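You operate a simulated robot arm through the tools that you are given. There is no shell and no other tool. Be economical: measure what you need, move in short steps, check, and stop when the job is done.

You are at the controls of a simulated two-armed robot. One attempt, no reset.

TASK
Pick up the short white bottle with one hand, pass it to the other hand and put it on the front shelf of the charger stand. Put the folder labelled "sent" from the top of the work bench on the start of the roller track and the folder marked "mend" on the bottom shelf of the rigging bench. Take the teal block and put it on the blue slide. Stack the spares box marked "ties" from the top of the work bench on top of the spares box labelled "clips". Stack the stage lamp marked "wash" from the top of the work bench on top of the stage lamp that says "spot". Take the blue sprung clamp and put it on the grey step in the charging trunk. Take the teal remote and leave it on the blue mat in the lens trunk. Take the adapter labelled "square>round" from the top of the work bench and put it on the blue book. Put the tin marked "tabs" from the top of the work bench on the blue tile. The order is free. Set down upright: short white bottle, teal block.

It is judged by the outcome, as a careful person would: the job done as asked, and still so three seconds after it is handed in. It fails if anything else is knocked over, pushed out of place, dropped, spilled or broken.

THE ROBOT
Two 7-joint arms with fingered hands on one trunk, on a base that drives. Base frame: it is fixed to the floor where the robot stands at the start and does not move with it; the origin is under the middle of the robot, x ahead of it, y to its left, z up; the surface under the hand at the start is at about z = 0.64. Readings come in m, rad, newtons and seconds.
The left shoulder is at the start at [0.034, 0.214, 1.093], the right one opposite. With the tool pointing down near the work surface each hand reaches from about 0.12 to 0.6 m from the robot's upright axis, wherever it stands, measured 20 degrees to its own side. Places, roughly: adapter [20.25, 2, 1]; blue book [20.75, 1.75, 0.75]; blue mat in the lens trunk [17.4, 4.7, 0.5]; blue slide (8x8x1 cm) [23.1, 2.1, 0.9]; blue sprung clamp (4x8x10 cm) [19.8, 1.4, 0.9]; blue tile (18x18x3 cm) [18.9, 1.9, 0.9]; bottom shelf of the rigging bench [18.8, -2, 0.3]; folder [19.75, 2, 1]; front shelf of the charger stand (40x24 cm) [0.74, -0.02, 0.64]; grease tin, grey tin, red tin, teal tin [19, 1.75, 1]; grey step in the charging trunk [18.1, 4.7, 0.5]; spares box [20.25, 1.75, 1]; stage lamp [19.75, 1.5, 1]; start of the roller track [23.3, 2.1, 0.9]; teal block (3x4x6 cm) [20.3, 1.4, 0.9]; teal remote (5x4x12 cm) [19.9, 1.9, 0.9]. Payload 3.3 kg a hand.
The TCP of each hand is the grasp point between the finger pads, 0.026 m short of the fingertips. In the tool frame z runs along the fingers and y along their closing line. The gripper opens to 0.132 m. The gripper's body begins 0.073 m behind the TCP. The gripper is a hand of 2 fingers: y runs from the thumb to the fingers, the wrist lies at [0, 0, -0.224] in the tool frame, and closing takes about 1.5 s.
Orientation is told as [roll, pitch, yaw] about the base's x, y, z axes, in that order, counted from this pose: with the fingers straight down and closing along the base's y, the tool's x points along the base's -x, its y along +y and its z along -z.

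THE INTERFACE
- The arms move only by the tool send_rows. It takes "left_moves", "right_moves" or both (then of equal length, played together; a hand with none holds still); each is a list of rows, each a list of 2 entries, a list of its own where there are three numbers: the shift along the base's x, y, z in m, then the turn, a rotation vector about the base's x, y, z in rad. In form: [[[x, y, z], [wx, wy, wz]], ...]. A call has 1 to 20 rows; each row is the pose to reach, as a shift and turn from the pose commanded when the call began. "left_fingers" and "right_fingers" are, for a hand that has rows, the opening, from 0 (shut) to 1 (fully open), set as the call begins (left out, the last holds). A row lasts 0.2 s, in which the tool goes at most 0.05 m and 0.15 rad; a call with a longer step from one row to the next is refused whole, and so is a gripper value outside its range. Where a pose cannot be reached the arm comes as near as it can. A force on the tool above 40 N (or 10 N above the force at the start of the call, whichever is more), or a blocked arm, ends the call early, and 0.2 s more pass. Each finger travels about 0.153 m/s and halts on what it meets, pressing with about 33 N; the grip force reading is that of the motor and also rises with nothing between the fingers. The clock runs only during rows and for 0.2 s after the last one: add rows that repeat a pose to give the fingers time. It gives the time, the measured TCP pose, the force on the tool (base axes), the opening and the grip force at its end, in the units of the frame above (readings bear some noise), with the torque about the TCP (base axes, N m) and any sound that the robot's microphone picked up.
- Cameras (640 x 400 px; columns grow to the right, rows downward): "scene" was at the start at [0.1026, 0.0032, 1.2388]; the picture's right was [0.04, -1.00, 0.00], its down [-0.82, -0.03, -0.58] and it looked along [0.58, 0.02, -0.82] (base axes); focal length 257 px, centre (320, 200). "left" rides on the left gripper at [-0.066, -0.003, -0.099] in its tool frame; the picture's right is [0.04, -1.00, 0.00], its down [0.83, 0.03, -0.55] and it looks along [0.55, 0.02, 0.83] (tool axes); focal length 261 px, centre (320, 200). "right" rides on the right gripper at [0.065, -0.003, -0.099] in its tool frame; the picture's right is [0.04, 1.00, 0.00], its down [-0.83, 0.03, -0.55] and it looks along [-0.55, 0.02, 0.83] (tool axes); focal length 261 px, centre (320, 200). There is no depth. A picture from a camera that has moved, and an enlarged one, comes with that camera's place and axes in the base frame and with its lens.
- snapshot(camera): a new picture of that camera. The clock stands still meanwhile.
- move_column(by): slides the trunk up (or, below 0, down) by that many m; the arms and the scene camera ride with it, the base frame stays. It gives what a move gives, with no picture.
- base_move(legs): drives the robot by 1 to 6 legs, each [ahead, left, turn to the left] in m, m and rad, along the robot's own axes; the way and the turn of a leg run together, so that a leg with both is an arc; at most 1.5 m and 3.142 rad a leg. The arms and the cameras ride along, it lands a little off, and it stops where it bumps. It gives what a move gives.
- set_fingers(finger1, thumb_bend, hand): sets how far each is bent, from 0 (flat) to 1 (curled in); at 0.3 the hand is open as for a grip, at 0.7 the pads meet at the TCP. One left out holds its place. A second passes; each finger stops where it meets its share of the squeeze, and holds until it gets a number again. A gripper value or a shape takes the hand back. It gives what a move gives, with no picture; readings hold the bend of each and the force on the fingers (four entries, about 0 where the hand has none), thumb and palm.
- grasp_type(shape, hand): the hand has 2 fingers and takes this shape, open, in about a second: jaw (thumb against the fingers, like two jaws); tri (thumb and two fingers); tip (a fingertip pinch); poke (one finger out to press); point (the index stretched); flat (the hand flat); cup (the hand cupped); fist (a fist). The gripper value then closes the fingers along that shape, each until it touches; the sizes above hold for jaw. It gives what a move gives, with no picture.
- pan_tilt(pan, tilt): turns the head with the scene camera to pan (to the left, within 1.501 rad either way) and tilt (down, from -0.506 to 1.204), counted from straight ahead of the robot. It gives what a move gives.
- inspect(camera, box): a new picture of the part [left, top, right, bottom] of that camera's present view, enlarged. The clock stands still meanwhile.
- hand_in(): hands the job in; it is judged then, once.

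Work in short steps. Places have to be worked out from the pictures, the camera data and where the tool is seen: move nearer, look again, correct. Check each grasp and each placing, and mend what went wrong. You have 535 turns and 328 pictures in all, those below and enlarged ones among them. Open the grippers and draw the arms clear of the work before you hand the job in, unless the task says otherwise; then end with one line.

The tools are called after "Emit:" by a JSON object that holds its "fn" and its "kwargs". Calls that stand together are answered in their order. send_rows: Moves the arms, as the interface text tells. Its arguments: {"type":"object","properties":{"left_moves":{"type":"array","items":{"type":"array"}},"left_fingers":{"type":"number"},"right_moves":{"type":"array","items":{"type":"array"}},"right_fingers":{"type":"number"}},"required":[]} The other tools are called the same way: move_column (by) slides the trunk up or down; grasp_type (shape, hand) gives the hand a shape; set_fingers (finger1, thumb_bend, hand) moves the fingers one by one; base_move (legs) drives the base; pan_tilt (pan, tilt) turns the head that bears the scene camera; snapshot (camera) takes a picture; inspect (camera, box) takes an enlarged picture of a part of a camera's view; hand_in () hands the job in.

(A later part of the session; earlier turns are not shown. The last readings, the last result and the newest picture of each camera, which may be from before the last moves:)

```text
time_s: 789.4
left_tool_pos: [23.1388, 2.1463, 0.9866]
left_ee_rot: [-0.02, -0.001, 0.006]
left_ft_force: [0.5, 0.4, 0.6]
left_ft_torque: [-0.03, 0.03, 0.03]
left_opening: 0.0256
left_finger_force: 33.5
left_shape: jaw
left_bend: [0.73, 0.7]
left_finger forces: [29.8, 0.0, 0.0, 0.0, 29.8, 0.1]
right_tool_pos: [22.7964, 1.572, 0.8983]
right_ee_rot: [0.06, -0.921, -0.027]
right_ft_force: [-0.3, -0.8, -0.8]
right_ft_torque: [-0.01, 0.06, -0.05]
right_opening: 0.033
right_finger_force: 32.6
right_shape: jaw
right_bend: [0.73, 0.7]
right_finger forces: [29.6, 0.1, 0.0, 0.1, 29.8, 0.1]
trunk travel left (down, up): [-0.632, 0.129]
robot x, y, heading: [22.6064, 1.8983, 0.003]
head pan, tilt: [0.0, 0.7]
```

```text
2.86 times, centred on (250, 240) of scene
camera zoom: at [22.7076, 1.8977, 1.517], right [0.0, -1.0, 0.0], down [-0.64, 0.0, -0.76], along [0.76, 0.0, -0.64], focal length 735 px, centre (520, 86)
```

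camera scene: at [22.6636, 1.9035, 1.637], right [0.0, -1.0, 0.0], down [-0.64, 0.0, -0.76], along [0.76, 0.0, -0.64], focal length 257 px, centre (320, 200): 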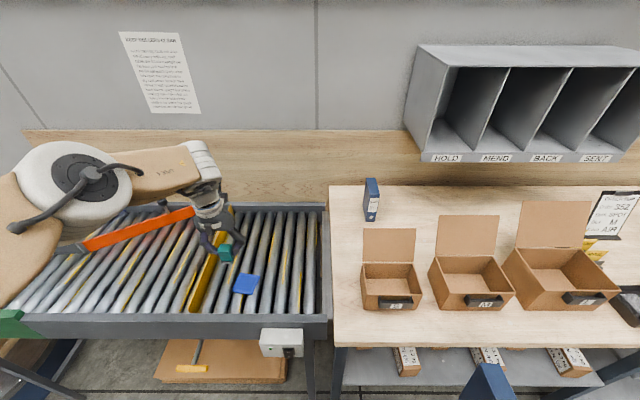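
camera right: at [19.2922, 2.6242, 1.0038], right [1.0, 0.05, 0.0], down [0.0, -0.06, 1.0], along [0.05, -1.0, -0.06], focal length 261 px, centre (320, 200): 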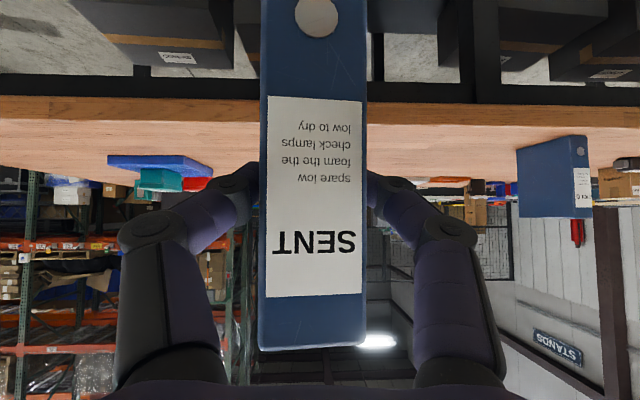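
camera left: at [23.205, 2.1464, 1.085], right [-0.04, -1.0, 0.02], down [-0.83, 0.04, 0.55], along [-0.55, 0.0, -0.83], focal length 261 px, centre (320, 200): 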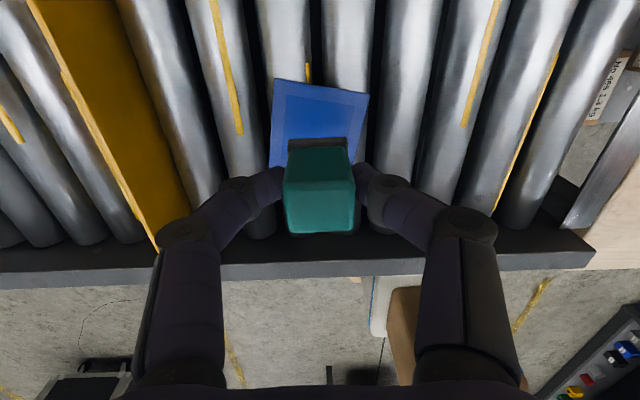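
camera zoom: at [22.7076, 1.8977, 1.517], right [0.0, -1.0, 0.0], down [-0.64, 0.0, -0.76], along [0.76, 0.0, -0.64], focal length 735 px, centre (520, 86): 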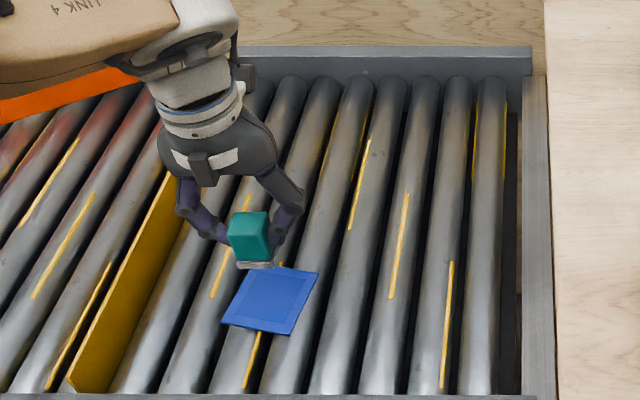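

Triangulated plate: (23.138, 2.146, 0.887) — the block is right above it. Lower 5.5 cm, then in small steps.

Emit:
{"fn": "move_column", "kwargs": {"by": -0.05}}

Emit:
{"fn": "snapshot", "kwargs": {"camera": "left"}}

Emit:
{"fn": "inspect", "kwargs": {"camera": "scene", "box": [160, 170, 340, 310]}}

```text
time_s: 790.4
left_tool_pos: [23.1406, 2.1458, 0.9376]
left_ee_rot: [-0.017, -0.001, 0.006]
left_ft_force: [0.4, -0.2, 0.5]
left_ft_torque: [0.0, 0.04, -0.03]
left_opening: 0.0255
left_finger_force: 33.0
left_shape: jaw
left_bend: [0.73, 0.7]
left_finger forces: [29.8, 0.0, 0.0, 0.0, 29.7, 0.0]
right_tool_pos: [22.7953, 1.5721, 0.8485]
right_ee_rot: [0.059, -0.921, -0.026]
right_ft_force: [0.4, -0.2, -2.6]
right_ft_torque: [0.03, 0.08, -0.03]
right_opening: 0.0332
right_finger_force: 32.7
right_shape: jaw
right_bend: [0.73, 0.7]
right_finger forces: [29.6, 0.0, 0.0, 0.0, 29.7, 0.0]
trunk travel left (down, up): [-0.582, 0.179]
robot x, y, heading: [22.6149, 1.8948, 0.002]
head pan, tilt: [0.0, 0.7]
```

```text
105 pictures are left
camera left: at [23.2047, 2.1463, 1.0351], right [-0.04, -1.0, 0.02], down [-0.83, 0.04, 0.55], along [-0.55, 0.0, -0.83], focal length 261 px, centre (320, 200)
```

left: 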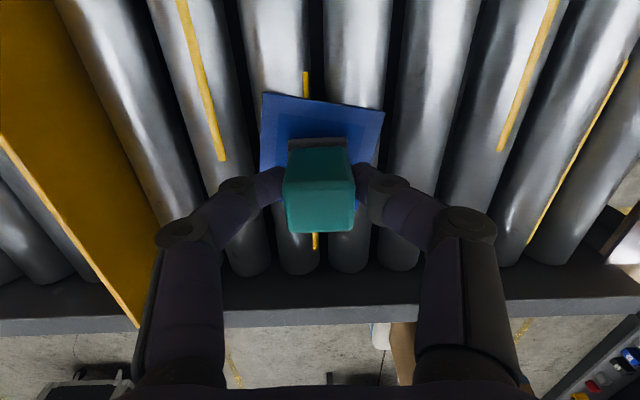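

```text
2.86 times, centred on (250, 240) of scene
camera zoom: at [22.7085, 1.8978, 1.467], right [0.0, -1.0, 0.0], down [-0.64, 0.0, -0.76], along [0.76, 0.0, -0.64], focal length 735 px, centre (520, 86)
```

zoom: 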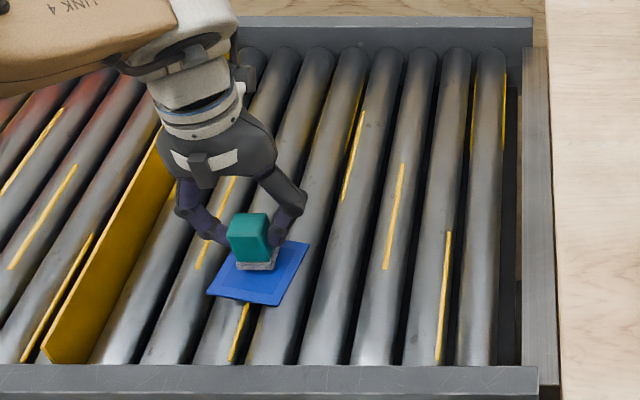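

Nicely over the plate. Lower gently to contact.

Emit:
{"fn": "move_column", "kwargs": {"by": -0.01}}

Emit:
{"fn": "move_column", "kwargs": {"by": -0.005}}

```text
time_s: 790.9
left_tool_pos: [23.1387, 2.1454, 0.926]
left_ee_rot: [-0.02, -0.002, 0.006]
left_ft_force: [-0.2, 0.0, 3.2]
left_ft_torque: [0.01, 0.03, 0.0]
left_opening: 0.0256
left_finger_force: 33.1
left_shape: jaw
left_bend: [0.73, 0.7]
left_finger forces: [30.6, 0.0, 0.0, 0.0, 30.9, 0.0]
right_tool_pos: [22.7955, 1.5716, 0.8378]
right_ee_rot: [0.058, -0.92, -0.026]
right_ft_force: [0.5, -0.4, -1.8]
right_ft_torque: [0.02, 0.07, -0.02]
right_opening: 0.0333
right_finger_force: 33.3
right_shape: jaw
right_bend: [0.73, 0.7]
right_finger forces: [29.7, 0.0, 0.0, 0.0, 29.7, 0.1]
trunk travel left (down, up): [-0.572, 0.189]
robot x, y, heading: [22.6123, 1.8978, 0.004]
head pan, tilt: [0.0, 0.7]
```

```text
time_s: 791.5
left_tool_pos: [23.1392, 2.1462, 0.9239]
left_ee_rot: [-0.018, -0.009, 0.006]
left_ft_force: [0.1, 0.3, 27.3]
left_ft_torque: [0.01, 0.0, -0.04]
left_opening: 0.027
left_finger_force: 33.0
left_shape: jaw
left_bend: [0.74, 0.71]
left_finger forces: [37.9, 0.0, 0.1, 0.1, 37.5, 0.0]
right_tool_pos: [22.7959, 1.5716, 0.8338]
right_ee_rot: [0.058, -0.923, -0.027]
right_ft_force: [-0.8, -0.5, -2.7]
right_ft_torque: [0.0, 0.04, 0.0]
right_opening: 0.0334
right_finger_force: 32.7
right_shape: jaw
right_bend: [0.73, 0.7]
right_finger forces: [29.7, 0.0, 0.0, 0.1, 29.8, 0.0]
trunk travel left (down, up): [-0.567, 0.194]
robot x, y, heading: [22.6103, 1.8958, 0.001]
head pan, tilt: [0.0, 0.7]
```

Contact. Ease 4 mm, open a little, then raise the trunk and check.

Emit:
{"fn": "send_rows", "kwargs": {"left_moves": [[[0, 0, 0.004], [0, 0, 0]], [[0, 0, 0.004], [0, 0, 0]]]}}

Emit:
{"fn": "send_rows", "kwargs": {"left_moves": [[[0, 0, 0], [0, 0, 0]], [[0, 0, 0], [0, 0, 0]], [[0, 0, 0], [0, 0, 0]]], "left_fingers": 0.5}}

Emit:
{"fn": "move_column", "kwargs": {"by": 0.18}}

Emit:
{"fn": "snapshot", "kwargs": {"camera": "left"}}

Emit:
{"fn": "inspect", "kwargs": {"camera": "scene", "box": [160, 170, 340, 310]}}

```text
time_s: 792.1
left_tool_pos: [23.1384, 2.145, 0.924]
left_ee_rot: [-0.018, -0.001, 0.005]
left_ft_force: [3.8, 0.6, 14.8]
left_ft_torque: [0.01, -0.06, -0.02]
left_opening: 0.0268
left_finger_force: 32.8
left_shape: jaw
left_bend: [0.74, 0.71]
left_finger forces: [36.5, 0.1, 0.1, 0.0, 36.0, 0.1]
right_tool_pos: [22.7957, 1.5722, 0.8331]
right_ee_rot: [0.06, -0.921, -0.028]
right_ft_force: [0.4, -0.2, -2.8]
right_ft_torque: [0.01, 0.05, -0.01]
right_opening: 0.0333
right_finger_force: 32.8
right_shape: jaw
right_bend: [0.73, 0.7]
right_finger forces: [29.7, 0.0, 0.0, 0.0, 29.8, 0.1]
trunk travel left (down, up): [-0.567, 0.194]
robot x, y, heading: [22.6145, 1.896, -0.001]
head pan, tilt: [0.0, 0.7]
```

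```text
time_s: 792.9
left_tool_pos: [23.1391, 2.1466, 0.924]
left_ee_rot: [-0.019, 0.002, 0.007]
left_ft_force: [-0.7, 0.0, -0.7]
left_ft_torque: [0.01, 0.01, 0.0]
left_opening: 0.0654
left_finger_force: 0.0
left_shape: jaw
left_bend: [0.73, 0.7]
left_finger forces: [0.0, 0.0, 0.0, 0.0, 0.0, 0.0]
right_tool_pos: [22.7962, 1.5714, 0.8322]
right_ee_rot: [0.059, -0.923, -0.026]
right_ft_force: [-0.5, 0.5, -2.1]
right_ft_torque: [0.02, 0.09, 0.03]
right_opening: 0.0334
right_finger_force: 33.3
right_shape: jaw
right_bend: [0.73, 0.7]
right_finger forces: [29.7, 0.0, 0.0, 0.0, 29.8, 0.1]
trunk travel left (down, up): [-0.567, 0.194]
robot x, y, heading: [22.6142, 1.899, 0.001]
head pan, tilt: [0.0, 0.7]
```

```text
time_s: 794.9
left_tool_pos: [23.1396, 2.1453, 1.1038]
left_ee_rot: [-0.019, 0.0, 0.005]
left_ft_force: [0.2, 0.7, 0.9]
left_ft_torque: [0.04, -0.01, 0.0]
left_opening: 0.0653
left_finger_force: 0.0
left_shape: jaw
left_bend: [0.73, 0.7]
left_finger forces: [0.0, 0.0, 0.0, 0.0, 0.0, 0.0]
right_tool_pos: [22.7956, 1.5719, 1.0121]
right_ee_rot: [0.059, -0.92, -0.024]
right_ft_force: [0.0, -0.3, -3.2]
right_ft_torque: [0.02, 0.05, -0.01]
right_opening: 0.0331
right_finger_force: 33.5
right_shape: jaw
right_bend: [0.73, 0.7]
right_finger forces: [29.7, 0.0, 0.0, 0.0, 29.7, 0.0]
trunk travel left (down, up): [-0.747, 0.014]
robot x, y, heading: [22.6093, 1.8961, 0.003]
head pan, tilt: [0.0, 0.7]
```

```text
103 pictures are left
camera left: at [23.2047, 2.1463, 1.2036], right [-0.04, -1.0, 0.02], down [-0.83, 0.04, 0.55], along [-0.55, 0.0, -0.83], focal length 261 px, centre (320, 200)
```

left: 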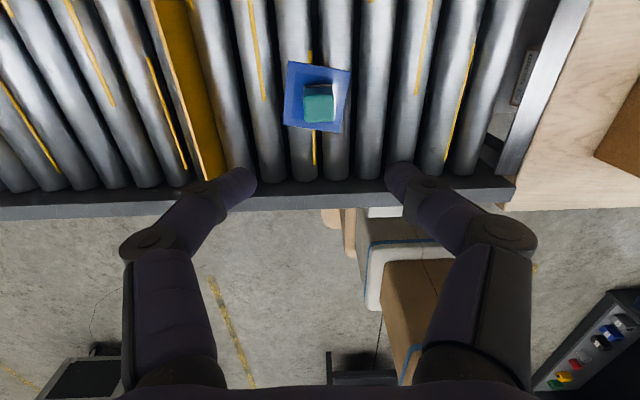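

```text
2.86 times, centred on (250, 240) of scene
camera zoom: at [22.7066, 1.8976, 1.6319], right [0.0, -1.0, 0.0], down [-0.64, 0.0, -0.76], along [0.76, 0.0, -0.64], focal length 735 px, centre (520, 86)
```

zoom: 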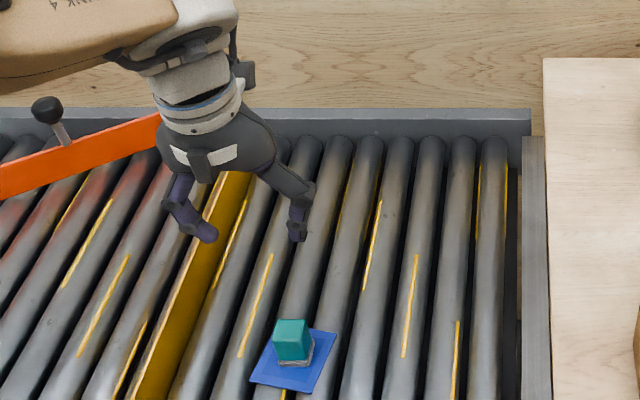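

The block stands upright on the blue slide. Back off, park the left hand aside, and turn the folder hand to point left (so the folder stands across several rollers).

Emit:
{"fn": "base_move", "kwargs": {"legs": [[-0.55, 0, 0]]}}

Emit:
{"fn": "send_rows", "kwargs": {"left_moves": [[[-0.035, 0.02, 0], [0, 0, 0]], [[-0.07, 0.04, 0], [0, 0, 0]], [[-0.105, 0.06, 0], [0, 0, 0]], [[-0.14, 0.08, 0], [0, 0, 0]], [[-0.175, 0.1, 0], [0, 0, 0]], [[-0.21, 0.12, 0], [0, 0, 0]], [[-0.245, 0.14, 0], [0, 0, 0]], [[-0.28, 0.16, 0], [0, 0, 0]], [[-0.315, 0.18, 0], [0, 0, 0]], [[-0.35, 0.2, 0], [0, 0, 0]]]}}

Emit:
{"fn": "move_column", "kwargs": {"by": -0.1}}

Emit:
{"fn": "send_rows", "kwargs": {"right_moves": [[[0.03, 0.02, 0.0], [0, 0, 0]], [[0.06, 0.04, 0.0], [0, 0, 0]], [[0.09, 0.06, 0.0], [0, 0, 0.1]], [[0.12, 0.08, 0.0], [0, 0, 0.2]], [[0.15, 0.1, 0.0], [0, 0, 0.3]], [[0.17, 0.12, 0.0], [0, 0, 0.4]], [[0.19, 0.14, 0.0], [0, 0, 0.5]], [[0.2, 0.16, 0.0], [0, 0, 0.6]], [[0.21, 0.18, 0.0], [0, 0, 0.7]], [[0.22, 0.2, 0.0], [0, 0, 0.8]]]}}

Emit:
{"fn": "snapshot", "kwargs": {"camera": "scene"}}

```text
time_s: 798.1
left_tool_pos: [22.5829, 2.1435, 1.1043]
left_ee_rot: [-0.018, -0.001, 0.001]
left_ft_force: [0.2, -0.2, 0.5]
left_ft_torque: [0.01, -0.01, 0.01]
left_opening: 0.0656
left_finger_force: 0.1
left_shape: jaw
left_bend: [0.73, 0.7]
left_finger forces: [0.0, 0.0, 0.1, 0.0, 0.0, 0.0]
right_tool_pos: [22.2383, 1.5709, 1.0133]
right_ee_rot: [0.06, -0.922, -0.03]
right_ft_force: [0.4, -0.5, -1.6]
right_ft_torque: [0.02, 0.07, 0.01]
right_opening: 0.0333
right_finger_force: 33.1
right_shape: jaw
right_bend: [0.73, 0.7]
right_finger forces: [29.7, 0.1, 0.0, 0.0, 29.7, 0.1]
trunk travel left (down, up): [-0.747, 0.014]
robot x, y, heading: [22.0533, 1.8952, -0.003]
head pan, tilt: [0.0, 0.7]
```

```text
time_s: 800.3
left_tool_pos: [22.2335, 2.3425, 1.1038]
left_ee_rot: [-0.017, -0.002, 0.001]
left_ft_force: [-1.0, -0.1, -0.1]
left_ft_torque: [0.0, 0.01, 0.0]
left_opening: 0.0656
left_finger_force: 0.1
left_shape: jaw
left_bend: [0.73, 0.7]
left_finger forces: [0.0, 0.0, 0.1, 0.0, 0.0, 0.0]
right_tool_pos: [22.2367, 1.5705, 1.0137]
right_ee_rot: [0.059, -0.921, -0.029]
right_ft_force: [-0.6, -0.5, -2.5]
right_ft_torque: [0.02, 0.05, 0.01]
right_opening: 0.0336
right_finger_force: 33.2
right_shape: jaw
right_bend: [0.73, 0.7]
right_finger forces: [29.8, 0.1, 0.0, 0.0, 29.7, 0.0]
trunk travel left (down, up): [-0.747, 0.014]
robot x, y, heading: [22.0569, 1.8921, 0.002]
head pan, tilt: [0.0, 0.7]
```

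```text
time_s: 801.6
left_tool_pos: [22.2335, 2.3438, 1.0053]
left_ee_rot: [-0.019, -0.002, 0.001]
left_ft_force: [0.2, 0.0, -0.9]
left_ft_torque: [-0.02, 0.03, 0.01]
left_opening: 0.0654
left_finger_force: 0.2
left_shape: jaw
left_bend: [0.73, 0.7]
left_finger forces: [0.1, 0.0, 0.1, 0.1, 0.0, 0.0]
right_tool_pos: [22.2385, 1.5714, 0.9136]
right_ee_rot: [0.06, -0.921, -0.03]
right_ft_force: [-1.0, -0.1, -2.7]
right_ft_torque: [0.02, 0.07, -0.01]
right_opening: 0.0331
right_finger_force: 32.6
right_shape: jaw
right_bend: [0.73, 0.7]
right_finger forces: [29.6, 0.0, 0.0, 0.0, 29.6, 0.0]
trunk travel left (down, up): [-0.647, 0.114]
robot x, y, heading: [22.0546, 1.8956, 0.001]
head pan, tilt: [0.0, 0.7]
```

```text
time_s: 803.8
left_tool_pos: [22.234, 2.3442, 1.0052]
left_ee_rot: [-0.019, -0.001, 0.001]
left_ft_force: [-0.2, 0.1, 0.2]
left_ft_torque: [-0.02, 0.04, 0.0]
left_opening: 0.0655
left_finger_force: 0.0
left_shape: jaw
left_bend: [0.73, 0.7]
left_finger forces: [0.0, 0.1, 0.1, 0.0, 0.0, 0.0]
right_tool_pos: [22.4569, 1.7714, 0.913]
right_ee_rot: [0.059, -0.921, 0.768]
right_ft_force: [0.2, 0.5, -1.9]
right_ft_torque: [-0.04, 0.06, 0.01]
right_opening: 0.0333
right_finger_force: 32.9
right_shape: jaw
right_bend: [0.73, 0.7]
right_finger forces: [29.7, 0.1, 0.0, 0.0, 29.8, 0.0]
trunk travel left (down, up): [-0.647, 0.114]
robot x, y, heading: [22.057, 1.8969, -0.0]
head pan, tilt: [0.0, 0.7]
```

```text
101 pictures are left
camera scene: at [22.1515, 1.8976, 1.5319], right [0.0, -1.0, 0.0], down [-0.64, 0.0, -0.76], along [0.76, 0.0, -0.64], focal length 257 px, centre (320, 200)
```

scene: 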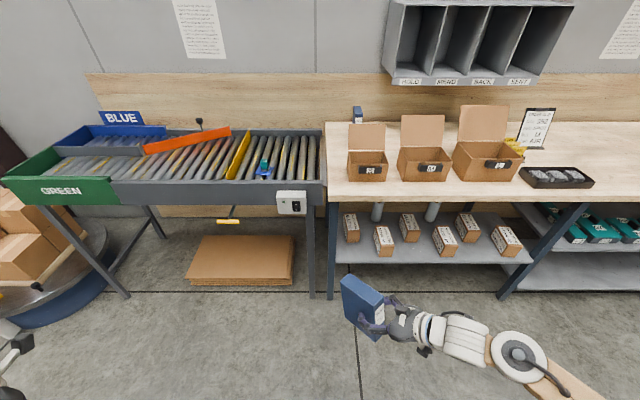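

Good; rotate the remaining 0.8 rad and bring the folder to the front centre.

Emit:
{"fn": "send_rows", "kwargs": {"right_moves": [[[0.01, 0.015, 0.0], [0, 0, 0.1]], [[0.02, 0.03, 0.0], [0, 0, 0.2]], [[0.03, 0.045, 0.0], [0, 0, 0.3]], [[0.04, 0.06, 0.0], [0, 0, 0.4]], [[0.05, 0.075, 0.0], [0, 0, 0.5]], [[0.06, 0.09, 0.0], [0, 0, 0.6]], [[0.07, 0.1, 0.0], [0, 0, 0.7]], [[0.08, 0.11, 0.0], [0, 0, 0.8]]]}}

Emit:
{"fn": "snapshot", "kwargs": {"camera": "scene"}}

Emit:
{"fn": "snapshot", "kwargs": {"camera": "right"}}

```text
time_s: 805.6
left_tool_pos: [22.2341, 2.3433, 1.0039]
left_ee_rot: [-0.017, -0.002, 0.002]
left_ft_force: [-0.1, -0.5, 0.0]
left_ft_torque: [0.01, 0.0, -0.05]
left_opening: 0.0657
left_finger_force: 0.0
left_shape: jaw
left_bend: [0.73, 0.7]
left_finger forces: [0.0, 0.1, 0.0, 0.0, 0.0, 0.0]
right_tool_pos: [22.5203, 1.8705, 0.9193]
right_ee_rot: [0.058, -0.92, 1.57]
right_ft_force: [0.0, 0.2, -2.7]
right_ft_torque: [-0.07, -0.04, 0.01]
right_opening: 0.0332
right_finger_force: 32.7
right_shape: jaw
right_bend: [0.73, 0.7]
right_finger forces: [30.4, 0.1, 0.0, 0.1, 30.4, 0.1]
right hand out of reach, approached as far as the arm can: row 8
trunk travel left (down, up): [-0.647, 0.114]
robot x, y, heading: [22.0549, 1.895, -0.006]
head pan, tilt: [0.0, 0.7]
```

```text
100 pictures are left
camera scene: at [22.151, 1.896, 1.5319], right [0.0, -1.0, 0.0], down [-0.64, 0.0, -0.76], along [0.76, 0.0, -0.64], focal length 257 px, centre (320, 200)
```

scene: 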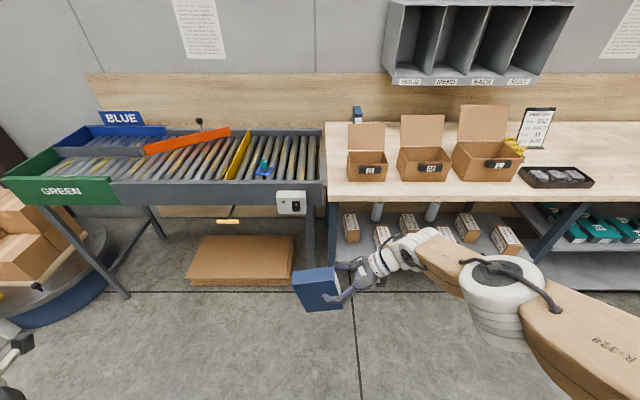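

```text
99 pictures are left
camera right: at [22.5275, 1.7514, 0.9263], right [-1.0, -0.07, 0.0], down [0.0, 0.06, 1.0], along [-0.07, 1.0, -0.06], focal length 261 px, centre (320, 200)
```

right: 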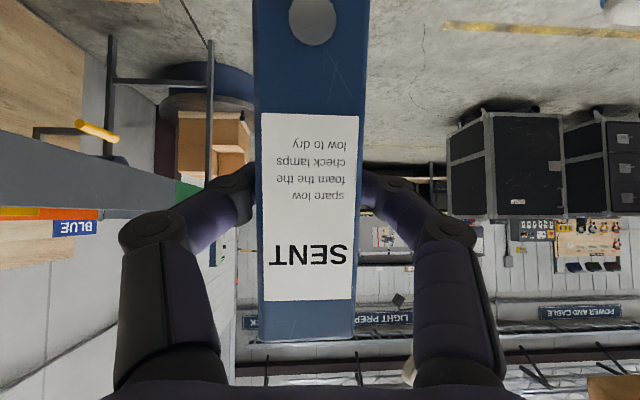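

Raise the trunk so the folder clears the rail, then approach partway.

Emit:
{"fn": "move_column", "kwargs": {"by": 0.11}}

Emit:
{"fn": "base_move", "kwargs": {"legs": [[0, 0.135, 0.005], [0.4, 0, 0]]}}

Emit:
{"fn": "snapshot", "kwargs": {"camera": "scene"}}

Emit:
{"fn": "snapshot", "kwargs": {"camera": "right"}}

```text
time_s: 807.0
left_tool_pos: [22.2348, 2.3429, 1.1147]
left_ee_rot: [-0.019, -0.001, 0.003]
left_ft_force: [-0.3, 0.1, 0.0]
left_ft_torque: [0.01, -0.02, 0.01]
left_opening: 0.0655
left_finger_force: 0.2
left_shape: jaw
left_bend: [0.73, 0.7]
left_finger forces: [0.1, 0.0, 0.0, 0.1, 0.1, 0.0]
right_tool_pos: [22.5204, 1.8712, 1.0274]
right_ee_rot: [0.06, -0.922, 1.569]
right_ft_force: [0.8, -0.9, -1.9]
right_ft_torque: [-0.04, 0.01, 0.0]
right_opening: 0.033
right_finger_force: 33.3
right_shape: jaw
right_bend: [0.73, 0.7]
right_finger forces: [30.3, 0.1, 0.1, 0.1, 30.3, 0.0]
trunk travel left (down, up): [-0.757, 0.004]
robot x, y, heading: [22.0526, 1.8972, -0.003]
head pan, tilt: [0.0, 0.7]
```

```text
time_s: 810.5
left_tool_pos: [22.6444, 2.4776, 1.1155]
left_ee_rot: [-0.019, -0.003, -0.004]
left_ft_force: [0.0, 0.2, 0.0]
left_ft_torque: [0.03, 0.02, -0.01]
left_opening: 0.0655
left_finger_force: 0.1
left_shape: jaw
left_bend: [0.73, 0.7]
left_finger forces: [0.1, 0.0, 0.0, 0.1, 0.0, 0.0]
right_tool_pos: [22.9281, 2.0017, 1.0278]
right_ee_rot: [0.06, -0.923, 1.563]
right_ft_force: [-0.8, -0.7, -1.6]
right_ft_torque: [-0.03, 0.02, -0.02]
right_opening: 0.0332
right_finger_force: 32.8
right_shape: jaw
right_bend: [0.73, 0.7]
right_finger forces: [30.3, 0.0, 0.1, 0.0, 30.4, 0.0]
trunk travel left (down, up): [-0.757, 0.004]
robot x, y, heading: [22.4629, 2.0319, -0.003]
head pan, tilt: [0.0, 0.7]
```

```text
98 pictures are left
camera scene: at [22.5591, 2.0314, 1.642], right [-0.01, -1.0, 0.0], down [-0.64, 0.0, -0.76], along [0.76, -0.01, -0.64], focal length 257 px, centre (320, 200)
```

scene: 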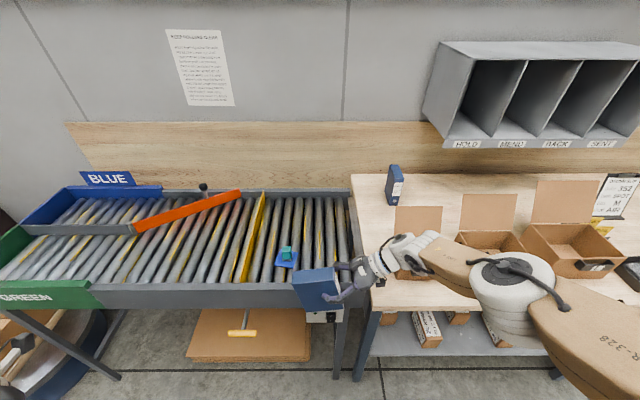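

```text
97 pictures are left
camera right: at [22.9352, 1.8842, 1.0355], right [-1.0, -0.06, 0.0], down [0.0, 0.06, 1.0], along [-0.06, 1.0, -0.06], focal length 261 px, centre (320, 200)
```

right: 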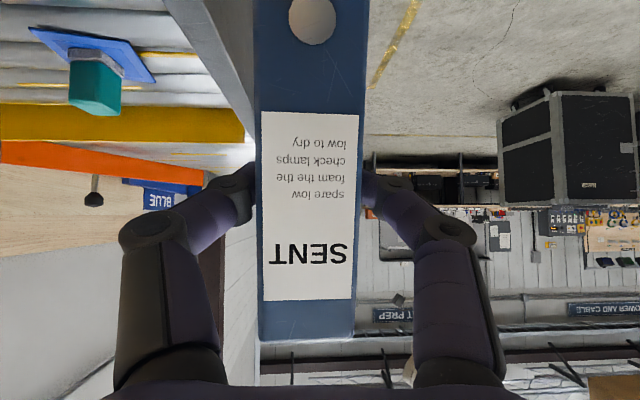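

The forearm is well above the cartons. Continue 0.15 m, look, then the rest.

Emit:
{"fn": "base_move", "kwargs": {"legs": [[0.16, 0, 0.003]]}}

Emit:
{"fn": "snapshot", "kwargs": {"camera": "scene"}}

Emit:
{"fn": "snapshot", "kwargs": {"camera": "right"}}

```text
time_s: 811.9
left_tool_pos: [22.8066, 2.4767, 1.1134]
left_ee_rot: [-0.019, 0.0, -0.003]
left_ft_force: [0.6, 0.1, -0.6]
left_ft_torque: [0.01, 0.0, -0.02]
left_opening: 0.0657
left_finger_force: 0.1
left_shape: jaw
left_bend: [0.73, 0.7]
left_finger forces: [0.0, 0.0, 0.0, 0.0, 0.0, 0.1]
right_tool_pos: [23.09, 2.0016, 1.0287]
right_ee_rot: [0.061, -0.921, 1.561]
right_ft_force: [0.8, -0.2, -2.7]
right_ft_torque: [-0.06, 0.02, 0.02]
right_opening: 0.0329
right_finger_force: 32.6
right_shape: jaw
right_bend: [0.73, 0.7]
right_finger forces: [30.2, 0.1, 0.0, 0.1, 30.4, 0.1]
trunk travel left (down, up): [-0.757, 0.004]
robot x, y, heading: [22.6234, 2.0303, -0.005]
head pan, tilt: [0.0, 0.7]
```

```text
96 pictures are left
camera scene: at [22.721, 2.0303, 1.6419], right [-0.01, -1.0, 0.0], down [-0.65, 0.0, -0.76], along [0.76, -0.01, -0.65], focal length 257 px, centre (320, 200)
```

scene: 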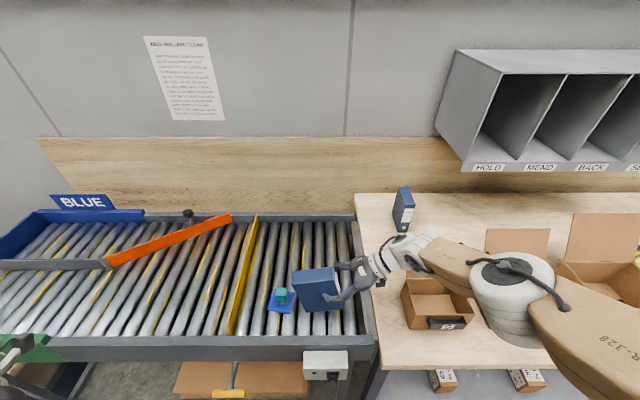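

```text
95 pictures are left
camera right: at [23.0968, 1.8832, 1.0352], right [-1.0, -0.06, 0.0], down [0.0, 0.06, 1.0], along [-0.07, 1.0, -0.06], focal length 261 px, centre (320, 200)
```

right: 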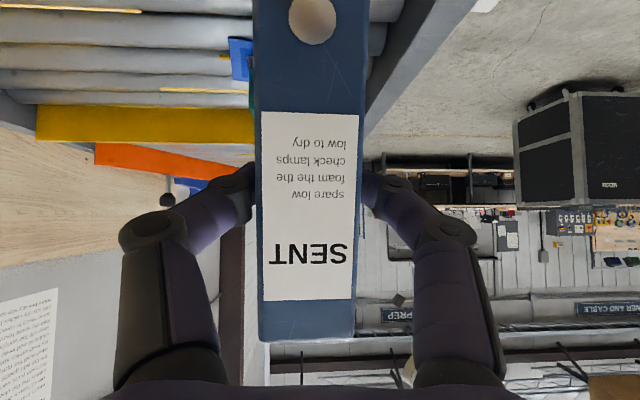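

Continue 0.12 m, staying on the near side of the block.

Emit:
{"fn": "base_move", "kwargs": {"legs": [[0.12, -0.008, 0.004]]}}

Emit:
{"fn": "snapshot", "kwargs": {"camera": "scene"}}

Emit:
{"fn": "snapshot", "kwargs": {"camera": "right"}}

```text
time_s: 813.1
left_tool_pos: [22.8874, 2.4854, 1.1145]
left_ee_rot: [-0.019, -0.003, 0.037]
left_ft_force: [-0.5, 0.2, 0.9]
left_ft_torque: [0.03, -0.07, 0.02]
left_opening: 0.0657
left_finger_force: 0.0
left_shape: jaw
left_bend: [0.73, 0.7]
left_finger forces: [0.0, 0.1, 0.1, 0.0, 0.0, 0.0]
right_tool_pos: [23.1879, 2.0207, 1.0287]
right_ee_rot: [0.059, -0.922, 1.602]
right_ft_force: [1.0, 0.4, -2.1]
right_ft_torque: [0.01, 0.07, 0.09]
right_opening: 0.0332
right_finger_force: 33.0
right_shape: jaw
right_bend: [0.73, 0.7]
right_finger forces: [30.4, 0.0, 0.0, 0.0, 30.3, 0.0]
trunk travel left (down, up): [-0.757, 0.004]
robot x, y, heading: [22.7237, 2.0357, 0.032]
head pan, tilt: [0.0, 0.7]
```

```text
94 pictures are left
camera scene: at [22.8187, 2.0353, 1.6421], right [0.03, -1.0, 0.0], down [-0.64, -0.02, -0.77], along [0.76, 0.02, -0.64], focal length 257 px, centre (320, 200)
```

scene: 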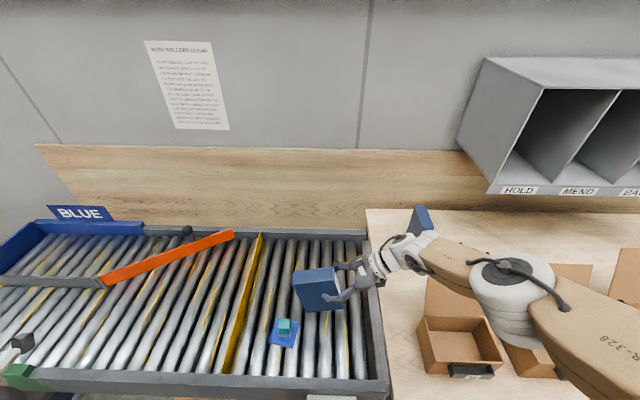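

```text
93 pictures are left
camera right: at [23.2007, 1.9033, 1.0356], right [-0.99, -0.1, 0.0], down [0.0, 0.06, 1.0], along [-0.1, 0.99, -0.06], focal length 261 px, centre (320, 200)
```

right: 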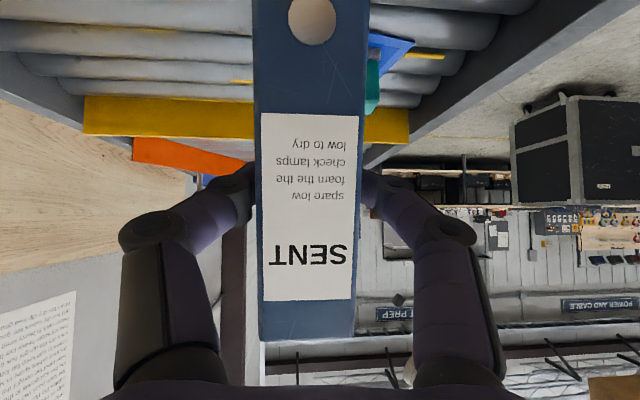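

Close to position; shift the folder 2.5 cm further back (+x) and 2 cm away from the block, then lower.

Emit:
{"fn": "send_rows", "kwargs": {"right_moves": [[[0.012, -0.01, 0], [0, 0, -0.015]], [[0.025, -0.02, 0], [0, 0, -0.03]], [[0.025, -0.02, 0], [0, 0, -0.03]]]}}

Emit:
{"fn": "move_column", "kwargs": {"by": -0.05}}

Emit:
{"fn": "snapshot", "kwargs": {"camera": "right"}}

Emit:
{"fn": "inspect", "kwargs": {"camera": "scene", "box": [220, 210, 420, 390]}}

```text
time_s: 813.9
left_tool_pos: [22.8901, 2.488, 1.1132]
left_ee_rot: [-0.021, -0.001, 0.036]
left_ft_force: [-0.4, -1.0, 0.2]
left_ft_torque: [-0.02, 0.03, 0.01]
left_opening: 0.0658
left_finger_force: 0.1
left_shape: jaw
left_bend: [0.73, 0.7]
left_finger forces: [0.1, 0.0, 0.0, 0.0, 0.1, 0.1]
right_tool_pos: [23.2055, 2.0046, 1.0385]
right_ee_rot: [0.06, -0.919, 1.568]
right_ft_force: [0.8, 0.5, -2.2]
right_ft_torque: [-0.1, 0.02, 0.01]
right_opening: 0.033
right_finger_force: 32.8
right_shape: jaw
right_bend: [0.73, 0.7]
right_finger forces: [30.3, 0.0, 0.0, 0.0, 30.5, 0.0]
right hand out of reach, approached as far as the arm can: row 1, 2, 3
trunk travel left (down, up): [-0.757, 0.004]
robot x, y, heading: [22.7227, 2.0343, 0.034]
head pan, tilt: [0.0, 0.7]
```

```text
time_s: 814.8
left_tool_pos: [22.8904, 2.4871, 1.0653]
left_ee_rot: [-0.02, -0.003, 0.035]
left_ft_force: [0.5, -0.4, 0.1]
left_ft_torque: [-0.02, -0.02, 0.0]
left_opening: 0.0655
left_finger_force: 0.0
left_shape: jaw
left_bend: [0.73, 0.7]
left_finger forces: [0.1, 0.0, 0.0, 0.0, 0.0, 0.1]
right_tool_pos: [23.2062, 2.0046, 0.9875]
right_ee_rot: [0.061, -0.921, 1.572]
right_ft_force: [0.0, 0.0, 0.0]
right_ft_torque: [-0.02, -0.07, -0.04]
right_opening: 0.0336
right_finger_force: 33.2
right_shape: jaw
right_bend: [0.73, 0.7]
right_finger forces: [31.3, 0.0, 0.0, 0.0, 31.2, 0.0]
trunk travel left (down, up): [-0.707, 0.054]
robot x, y, heading: [22.7249, 2.0345, 0.038]
head pan, tilt: [0.0, 0.7]
```

```text
92 pictures are left
camera right: at [23.2134, 1.8866, 0.9949], right [-1.0, -0.07, 0.0], down [0.0, 0.06, 1.0], along [-0.07, 1.0, -0.06], focal length 261 px, centre (320, 200)
```

right: 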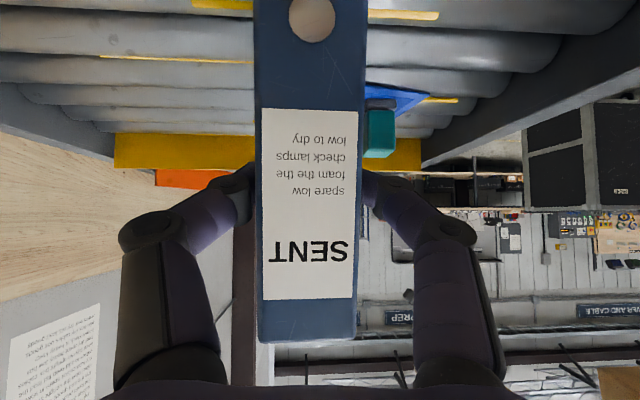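

```text
2.22 times, centred on (320, 300) of scene
camera zoom: at [22.8199, 2.0375, 1.592], right [0.03, -1.0, 0.0], down [-0.64, -0.02, -0.76], along [0.76, 0.02, -0.64], focal length 572 px, centre (320, -22)
```

zoom: 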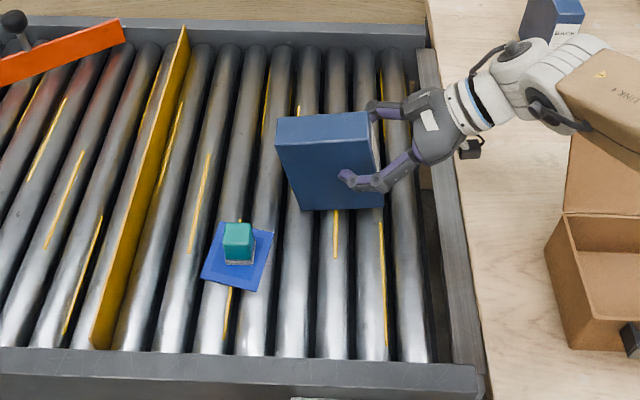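

The folder has just touched the rollers (weight gone from the hand) and spans about three rollers. Lower 2 mm more and release gently.

Emit:
{"fn": "move_column", "kwargs": {"by": -0.002}}

Emit:
{"fn": "send_rows", "kwargs": {"right_moves": [[[0, 0, 0], [0, 0, 0]], [[0, 0, 0], [0, 0, 0]], [[0, 0, 0], [0, 0, 0]]], "right_fingers": 0.5}}

Emit:
{"fn": "snapshot", "kwargs": {"camera": "right"}}

Emit:
{"fn": "inspect", "kwargs": {"camera": "scene", "box": [220, 210, 420, 390]}}

```text
time_s: 815.4
left_tool_pos: [22.8887, 2.4866, 1.0632]
left_ee_rot: [-0.019, -0.002, 0.036]
left_ft_force: [-0.6, -0.6, 0.7]
left_ft_torque: [-0.02, 0.0, 0.0]
left_opening: 0.0655
left_finger_force: 0.0
left_shape: jaw
left_bend: [0.73, 0.7]
left_finger forces: [0.0, 0.1, 0.0, 0.1, 0.0, 0.1]
right_tool_pos: [23.2045, 2.0043, 0.9859]
right_ee_rot: [0.056, -0.921, 1.571]
right_ft_force: [-0.4, -5.0, 6.8]
right_ft_torque: [0.07, -0.11, -0.06]
right_opening: 0.0332
right_finger_force: 33.0
right_shape: jaw
right_bend: [0.73, 0.7]
right_finger forces: [32.3, 0.0, 0.0, 0.1, 31.7, 0.0]
trunk travel left (down, up): [-0.705, 0.056]
robot x, y, heading: [22.7251, 2.0349, 0.03]
head pan, tilt: [0.0, 0.7]
```

```text
time_s: 816.2
left_tool_pos: [22.8893, 2.4866, 1.0628]
left_ee_rot: [-0.02, -0.001, 0.036]
left_ft_force: [-0.1, -0.2, 0.5]
left_ft_torque: [0.0, -0.01, -0.01]
left_opening: 0.0654
left_finger_force: 0.1
left_shape: jaw
left_bend: [0.73, 0.7]
left_finger forces: [0.0, 0.0, 0.0, 0.0, 0.0, 0.1]
right_tool_pos: [23.2048, 2.0051, 0.9863]
right_ee_rot: [0.061, -0.922, 1.57]
right_ft_force: [0.2, -0.2, -0.4]
right_ft_torque: [0.0, 0.03, 0.01]
right_opening: 0.0654
right_finger_force: 0.1
right_shape: jaw
right_bend: [0.73, 0.7]
right_finger forces: [0.0, 0.0, 0.1, 0.0, 0.0, 0.1]
trunk travel left (down, up): [-0.705, 0.056]
robot x, y, heading: [22.7217, 2.0337, 0.033]
head pan, tilt: [0.0, 0.7]
```

```text
90 pictures are left
camera right: at [23.2129, 1.8865, 0.9927], right [-1.0, -0.07, 0.0], down [0.0, 0.06, 1.0], along [-0.07, 1.0, -0.06], focal length 261 px, centre (320, 200)
```

right: 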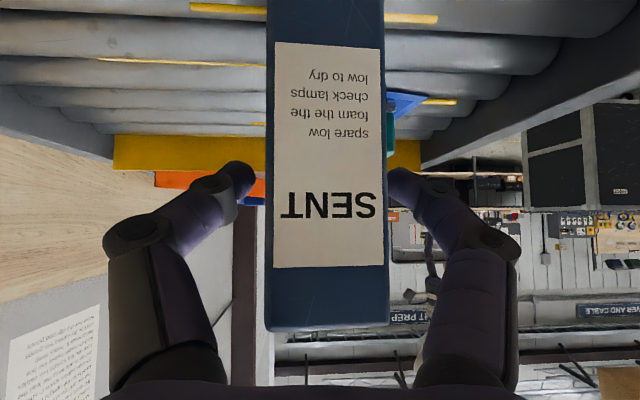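

```text
2.22 times, centred on (320, 300) of scene
camera zoom: at [22.8197, 2.0373, 1.5899], right [0.03, -1.0, 0.0], down [-0.64, -0.02, -0.76], along [0.76, 0.02, -0.64], focal length 572 px, centre (320, -22)
```

zoom: 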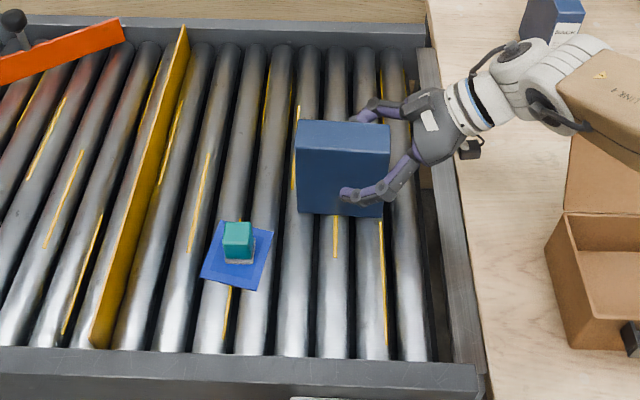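

It settled onto the rollers. Wait a moment and check that it is at rest.

Emit:
{"fn": "send_rows", "kwargs": {"right_moves": [[[0, 0, 0], [0, 0, 0]], [[0, 0, 0], [0, 0, 0]], [[0, 0, 0], [0, 0, 0]], [[0, 0, 0], [0, 0, 0]]], "right_fingers": 0.75}}

Emit:
{"fn": "snapshot", "kwargs": {"camera": "right"}}

```text
time_s: 817.2
left_tool_pos: [22.8892, 2.4866, 1.0634]
left_ee_rot: [-0.019, -0.002, 0.035]
left_ft_force: [0.8, 0.3, 0.7]
left_ft_torque: [0.0, 0.0, 0.01]
left_opening: 0.0657
left_finger_force: 0.0
left_shape: jaw
left_bend: [0.73, 0.7]
left_finger forces: [0.0, 0.1, 0.1, 0.0, 0.0, 0.0]
right_tool_pos: [23.2052, 2.006, 0.9854]
right_ee_rot: [0.06, -0.922, 1.571]
right_ft_force: [0.5, 0.4, -0.3]
right_ft_torque: [0.0, 0.0, -0.01]
right_opening: 0.0989
right_finger_force: 0.1
right_shape: jaw
right_bend: [0.64, 0.5]
right_finger forces: [0.0, 0.0, 0.1, 0.0, 0.1, 0.1]
trunk travel left (down, up): [-0.705, 0.056]
robot x, y, heading: [22.7231, 2.0335, 0.031]
head pan, tilt: [0.0, 0.7]
```

```text
88 pictures are left
camera right: at [23.2129, 1.8864, 0.9928], right [-1.0, -0.07, 0.0], down [0.0, 0.06, 1.0], along [-0.07, 1.0, -0.06], focal length 261 px, centre (320, 200)
```

right: 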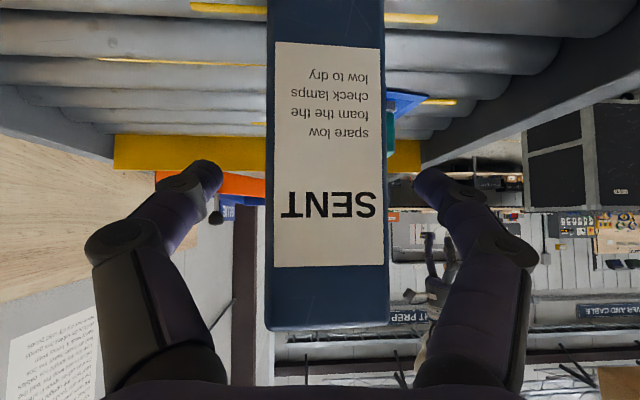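

At rest. Withdraw upward: raise the trunk fully, then the arm a bit more, and look.

Emit:
{"fn": "move_column", "kwargs": {"by": 0.055}}

Emit:
{"fn": "send_rows", "kwargs": {"right_moves": [[[0, -0.005, 0.02], [0, 0, 0]], [[0, -0.01, 0.04], [0, 0, 0]], [[0, -0.01, 0.06], [0, 0, 0]]]}}

Emit:
{"fn": "snapshot", "kwargs": {"camera": "right"}}

Emit:
{"fn": "inspect", "kwargs": {"camera": "scene", "box": [220, 210, 460, 390]}}

```text
time_s: 818.1
left_tool_pos: [22.8899, 2.486, 1.1176]
left_ee_rot: [-0.02, -0.001, 0.035]
left_ft_force: [0.1, 0.5, -1.0]
left_ft_torque: [0.03, 0.02, -0.02]
left_opening: 0.0654
left_finger_force: 0.0
left_shape: jaw
left_bend: [0.73, 0.7]
left_finger forces: [0.0, 0.0, 0.0, 0.1, 0.1, 0.0]
right_tool_pos: [23.2042, 2.0041, 1.0404]
right_ee_rot: [0.06, -0.921, 1.571]
right_ft_force: [0.4, 0.1, 0.0]
right_ft_torque: [0.0, -0.02, 0.0]
right_opening: 0.0989
right_finger_force: 0.0
right_shape: jaw
right_bend: [0.64, 0.5]
right_finger forces: [0.0, 0.1, 0.0, 0.0, 0.0, 0.0]
trunk travel left (down, up): [-0.76, 0.001]
robot x, y, heading: [22.7221, 2.0326, 0.029]
head pan, tilt: [0.0, 0.7]
```

```text
time_s: 818.9
left_tool_pos: [22.8883, 2.4857, 1.1186]
left_ee_rot: [-0.018, -0.002, 0.035]
left_ft_force: [-0.8, -0.1, 0.3]
left_ft_torque: [0.0, 0.0, 0.0]
left_opening: 0.0655
left_finger_force: 0.1
left_shape: jaw
left_bend: [0.73, 0.7]
left_finger forces: [0.0, 0.0, 0.0, 0.0, 0.1, 0.1]
right_tool_pos: [23.2054, 1.9949, 1.1002]
right_ee_rot: [0.06, -0.921, 1.572]
right_ft_force: [0.1, -0.1, -0.3]
right_ft_torque: [-0.03, -0.04, 0.0]
right_opening: 0.0986
right_finger_force: 0.0
right_shape: jaw
right_bend: [0.64, 0.5]
right_finger forces: [0.1, 0.0, 0.0, 0.0, 0.1, 0.0]
trunk travel left (down, up): [-0.76, 0.001]
robot x, y, heading: [22.7241, 2.0344, 0.033]
head pan, tilt: [0.0, 0.7]
```

```text
87 pictures are left
camera right: at [23.2127, 1.8759, 1.1076], right [-1.0, -0.07, 0.0], down [0.0, 0.06, 1.0], along [-0.07, 1.0, -0.06], focal length 261 px, centre (320, 200)
```

right: 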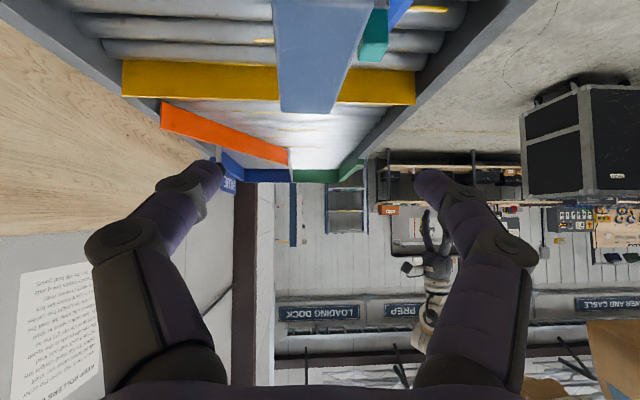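

```text
2.22 times, centred on (340, 300) of scene
camera zoom: at [22.8191, 2.0371, 1.6451], right [0.03, -1.0, 0.0], down [-0.64, -0.02, -0.76], along [0.76, 0.02, -0.64], focal length 572 px, centre (276, -22)
```

zoom: 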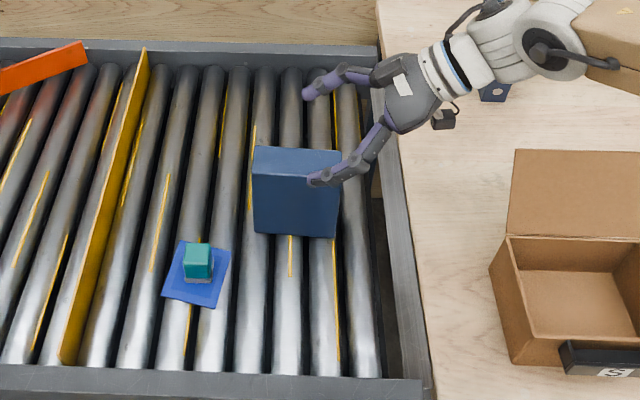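

The hand is clear above the folder. Back straight away and check the final state of the track.

Emit:
{"fn": "base_move", "kwargs": {"legs": [[-0.5, 0, 0]]}}

Emit:
{"fn": "inspect", "kwargs": {"camera": "scene", "box": [160, 130, 440, 300]}}

```text
time_s: 821.8
left_tool_pos: [22.39, 2.471, 1.1173]
left_ee_rot: [-0.018, -0.003, 0.045]
left_ft_force: [0.1, 0.7, 0.4]
left_ft_torque: [0.0, -0.04, 0.02]
left_opening: 0.0653
left_finger_force: 0.0
left_shape: jaw
left_bend: [0.73, 0.7]
left_finger forces: [0.0, 0.0, 0.0, 0.0, 0.1, 0.1]
right_tool_pos: [22.7093, 1.9823, 1.1004]
right_ee_rot: [0.059, -0.922, 1.583]
right_ft_force: [-0.3, 0.3, -0.1]
right_ft_torque: [0.01, 0.04, -0.01]
right_opening: 0.099
right_finger_force: 0.0
right_shape: jaw
right_bend: [0.64, 0.5]
right_finger forces: [0.0, 0.0, 0.0, 0.1, 0.0, 0.0]
trunk travel left (down, up): [-0.76, 0.001]
robot x, y, heading: [22.2297, 2.0126, 0.043]
head pan, tilt: [0.0, 0.7]
```

```text
2.29 times, centred on (300, 215) of scene
camera zoom: at [22.3247, 2.0202, 1.6451], right [0.04, -1.0, 0.0], down [-0.64, -0.03, -0.77], along [0.76, 0.03, -0.64], focal length 588 px, centre (366, 166)
```

zoom: 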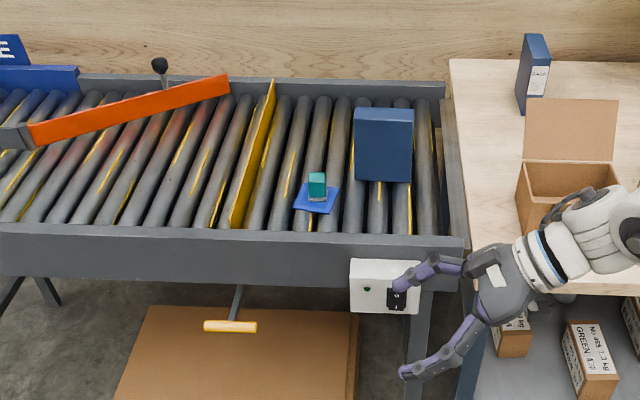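

Everything is in place: folder on the start of the track, block upright on the slide. Open both grippers fully and draw further clear.

Emit:
{"fn": "base_move", "kwargs": {"legs": [[-0.4, 0, 0]]}}

Emit:
{"fn": "send_rows", "kwargs": {"left_moves": [[[0, 0, 0], [0, 0, 0]], [[0, 0, 0], [0, 0, 0]], [[0, 0, 0], [0, 0, 0]]], "right_moves": [[[0, 0, 0], [0, 0, 0]], [[0, 0, 0], [0, 0, 0]], [[0, 0, 0], [0, 0, 0]]], "left_fingers": 1, "right_fingers": 1}}

Emit:
{"fn": "base_move", "kwargs": {"legs": [[0, 0, 1.571]]}}

Emit:
{"fn": "pan_tilt", "kwargs": {"pan": 1.3, "tilt": 0.5}}

Emit:
{"fn": "snapshot", "kwargs": {"camera": "scene"}}

```text
time_s: 824.3
left_tool_pos: [21.9988, 2.4529, 1.1175]
left_ee_rot: [-0.019, -0.001, 0.046]
left_ft_force: [-0.4, -0.5, -0.1]
left_ft_torque: [0.0, -0.01, 0.02]
left_opening: 0.0654
left_finger_force: 0.1
left_shape: jaw
left_bend: [0.73, 0.7]
left_finger forces: [0.0, 0.1, 0.0, 0.0, 0.1, 0.0]
right_tool_pos: [22.3203, 1.9643, 1.1]
right_ee_rot: [0.059, -0.92, 1.581]
right_ft_force: [-0.1, 0.1, -0.3]
right_ft_torque: [0.03, -0.04, -0.02]
right_opening: 0.0986
right_finger_force: 0.1
right_shape: jaw
right_bend: [0.64, 0.5]
right_finger forces: [0.0, 0.1, 0.1, 0.0, 0.1, 0.1]
trunk travel left (down, up): [-0.76, 0.001]
robot x, y, heading: [21.8379, 2.0007, 0.04]
head pan, tilt: [0.0, 0.7]
```

```text
time_s: 825.1
left_tool_pos: [21.9999, 2.4553, 1.1177]
left_ee_rot: [-0.018, -0.002, 0.046]
left_ft_force: [-0.5, -0.4, 0.1]
left_ft_torque: [0.01, 0.01, 0.0]
left_opening: 0.132
left_finger_force: 0.0
left_shape: jaw
left_bend: [0.3, 0.3]
left_finger forces: [0.1, 0.0, 0.1, 0.0, 0.0, 0.0]
right_tool_pos: [22.3208, 1.9655, 1.1004]
right_ee_rot: [0.058, -0.922, 1.581]
right_ft_force: [-0.6, -0.1, -0.8]
right_ft_torque: [0.0, -0.02, 0.03]
right_opening: 0.1319
right_finger_force: 0.1
right_shape: jaw
right_bend: [0.3, 0.3]
right_finger forces: [0.0, 0.0, 0.0, 0.0, 0.1, 0.1]
trunk travel left (down, up): [-0.76, 0.001]
robot x, y, heading: [21.8411, 2.0002, 0.046]
head pan, tilt: [0.0, 0.7]
```

```text
time_s: 829.3
left_tool_pos: [21.3846, 2.1565, 1.1184]
left_ee_rot: [-0.018, -0.003, 1.622]
left_ft_force: [-1.4, 0.3, -0.9]
left_ft_torque: [0.04, 0.02, 0.02]
left_opening: 0.1321
left_finger_force: 0.1
left_shape: jaw
left_bend: [0.3, 0.3]
left_finger forces: [0.1, 0.0, 0.1, 0.0, 0.0, 0.0]
right_tool_pos: [21.8714, 2.4801, 1.0999]
right_ee_rot: [0.059, -0.919, -3.127]
right_ft_force: [-0.5, 0.1, -0.2]
right_ft_torque: [0.01, -0.02, -0.05]
right_opening: 0.132
right_finger_force: 0.1
right_shape: jaw
right_bend: [0.3, 0.3]
right_finger forces: [0.0, 0.1, 0.1, 0.1, 0.0, 0.1]
trunk travel left (down, up): [-0.76, 0.001]
robot x, y, heading: [21.8394, 2.0011, 1.617]
head pan, tilt: [0.0, 0.7]
```

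```text
time_s: 830.8
left_tool_pos: [21.3845, 2.1578, 1.1178]
left_ee_rot: [-0.019, -0.003, 1.621]
left_ft_force: [0.2, 0.0, -1.2]
left_ft_torque: [-0.02, -0.01, 0.02]
left_opening: 0.1316
left_finger_force: 0.1
left_shape: jaw
left_bend: [0.3, 0.3]
left_finger forces: [0.0, 0.1, 0.1, 0.0, 0.0, 0.0]
right_tool_pos: [21.8723, 2.4804, 1.1008]
right_ee_rot: [0.058, -0.921, -3.125]
right_ft_force: [0.9, -0.6, 0.3]
right_ft_torque: [-0.03, 0.0, 0.05]
right_opening: 0.1318
right_finger_force: 0.1
right_shape: jaw
right_bend: [0.3, 0.3]
right_finger forces: [0.0, 0.0, 0.0, 0.0, 0.0, 0.0]
trunk travel left (down, up): [-0.76, 0.001]
robot x, y, heading: [21.8402, 1.9998, 1.616]
head pan, tilt: [1.3, 0.499]
```

```text
84 pictures are left
camera scene: at [21.7502, 2.0302, 1.6628], right [0.22, 0.97, 0.0], down [0.47, -0.11, -0.88], along [-0.86, 0.2, -0.48], focal length 257 px, centre (320, 200)
```

scene: 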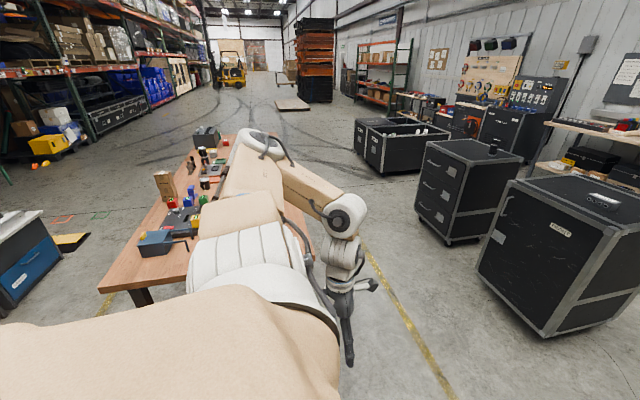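

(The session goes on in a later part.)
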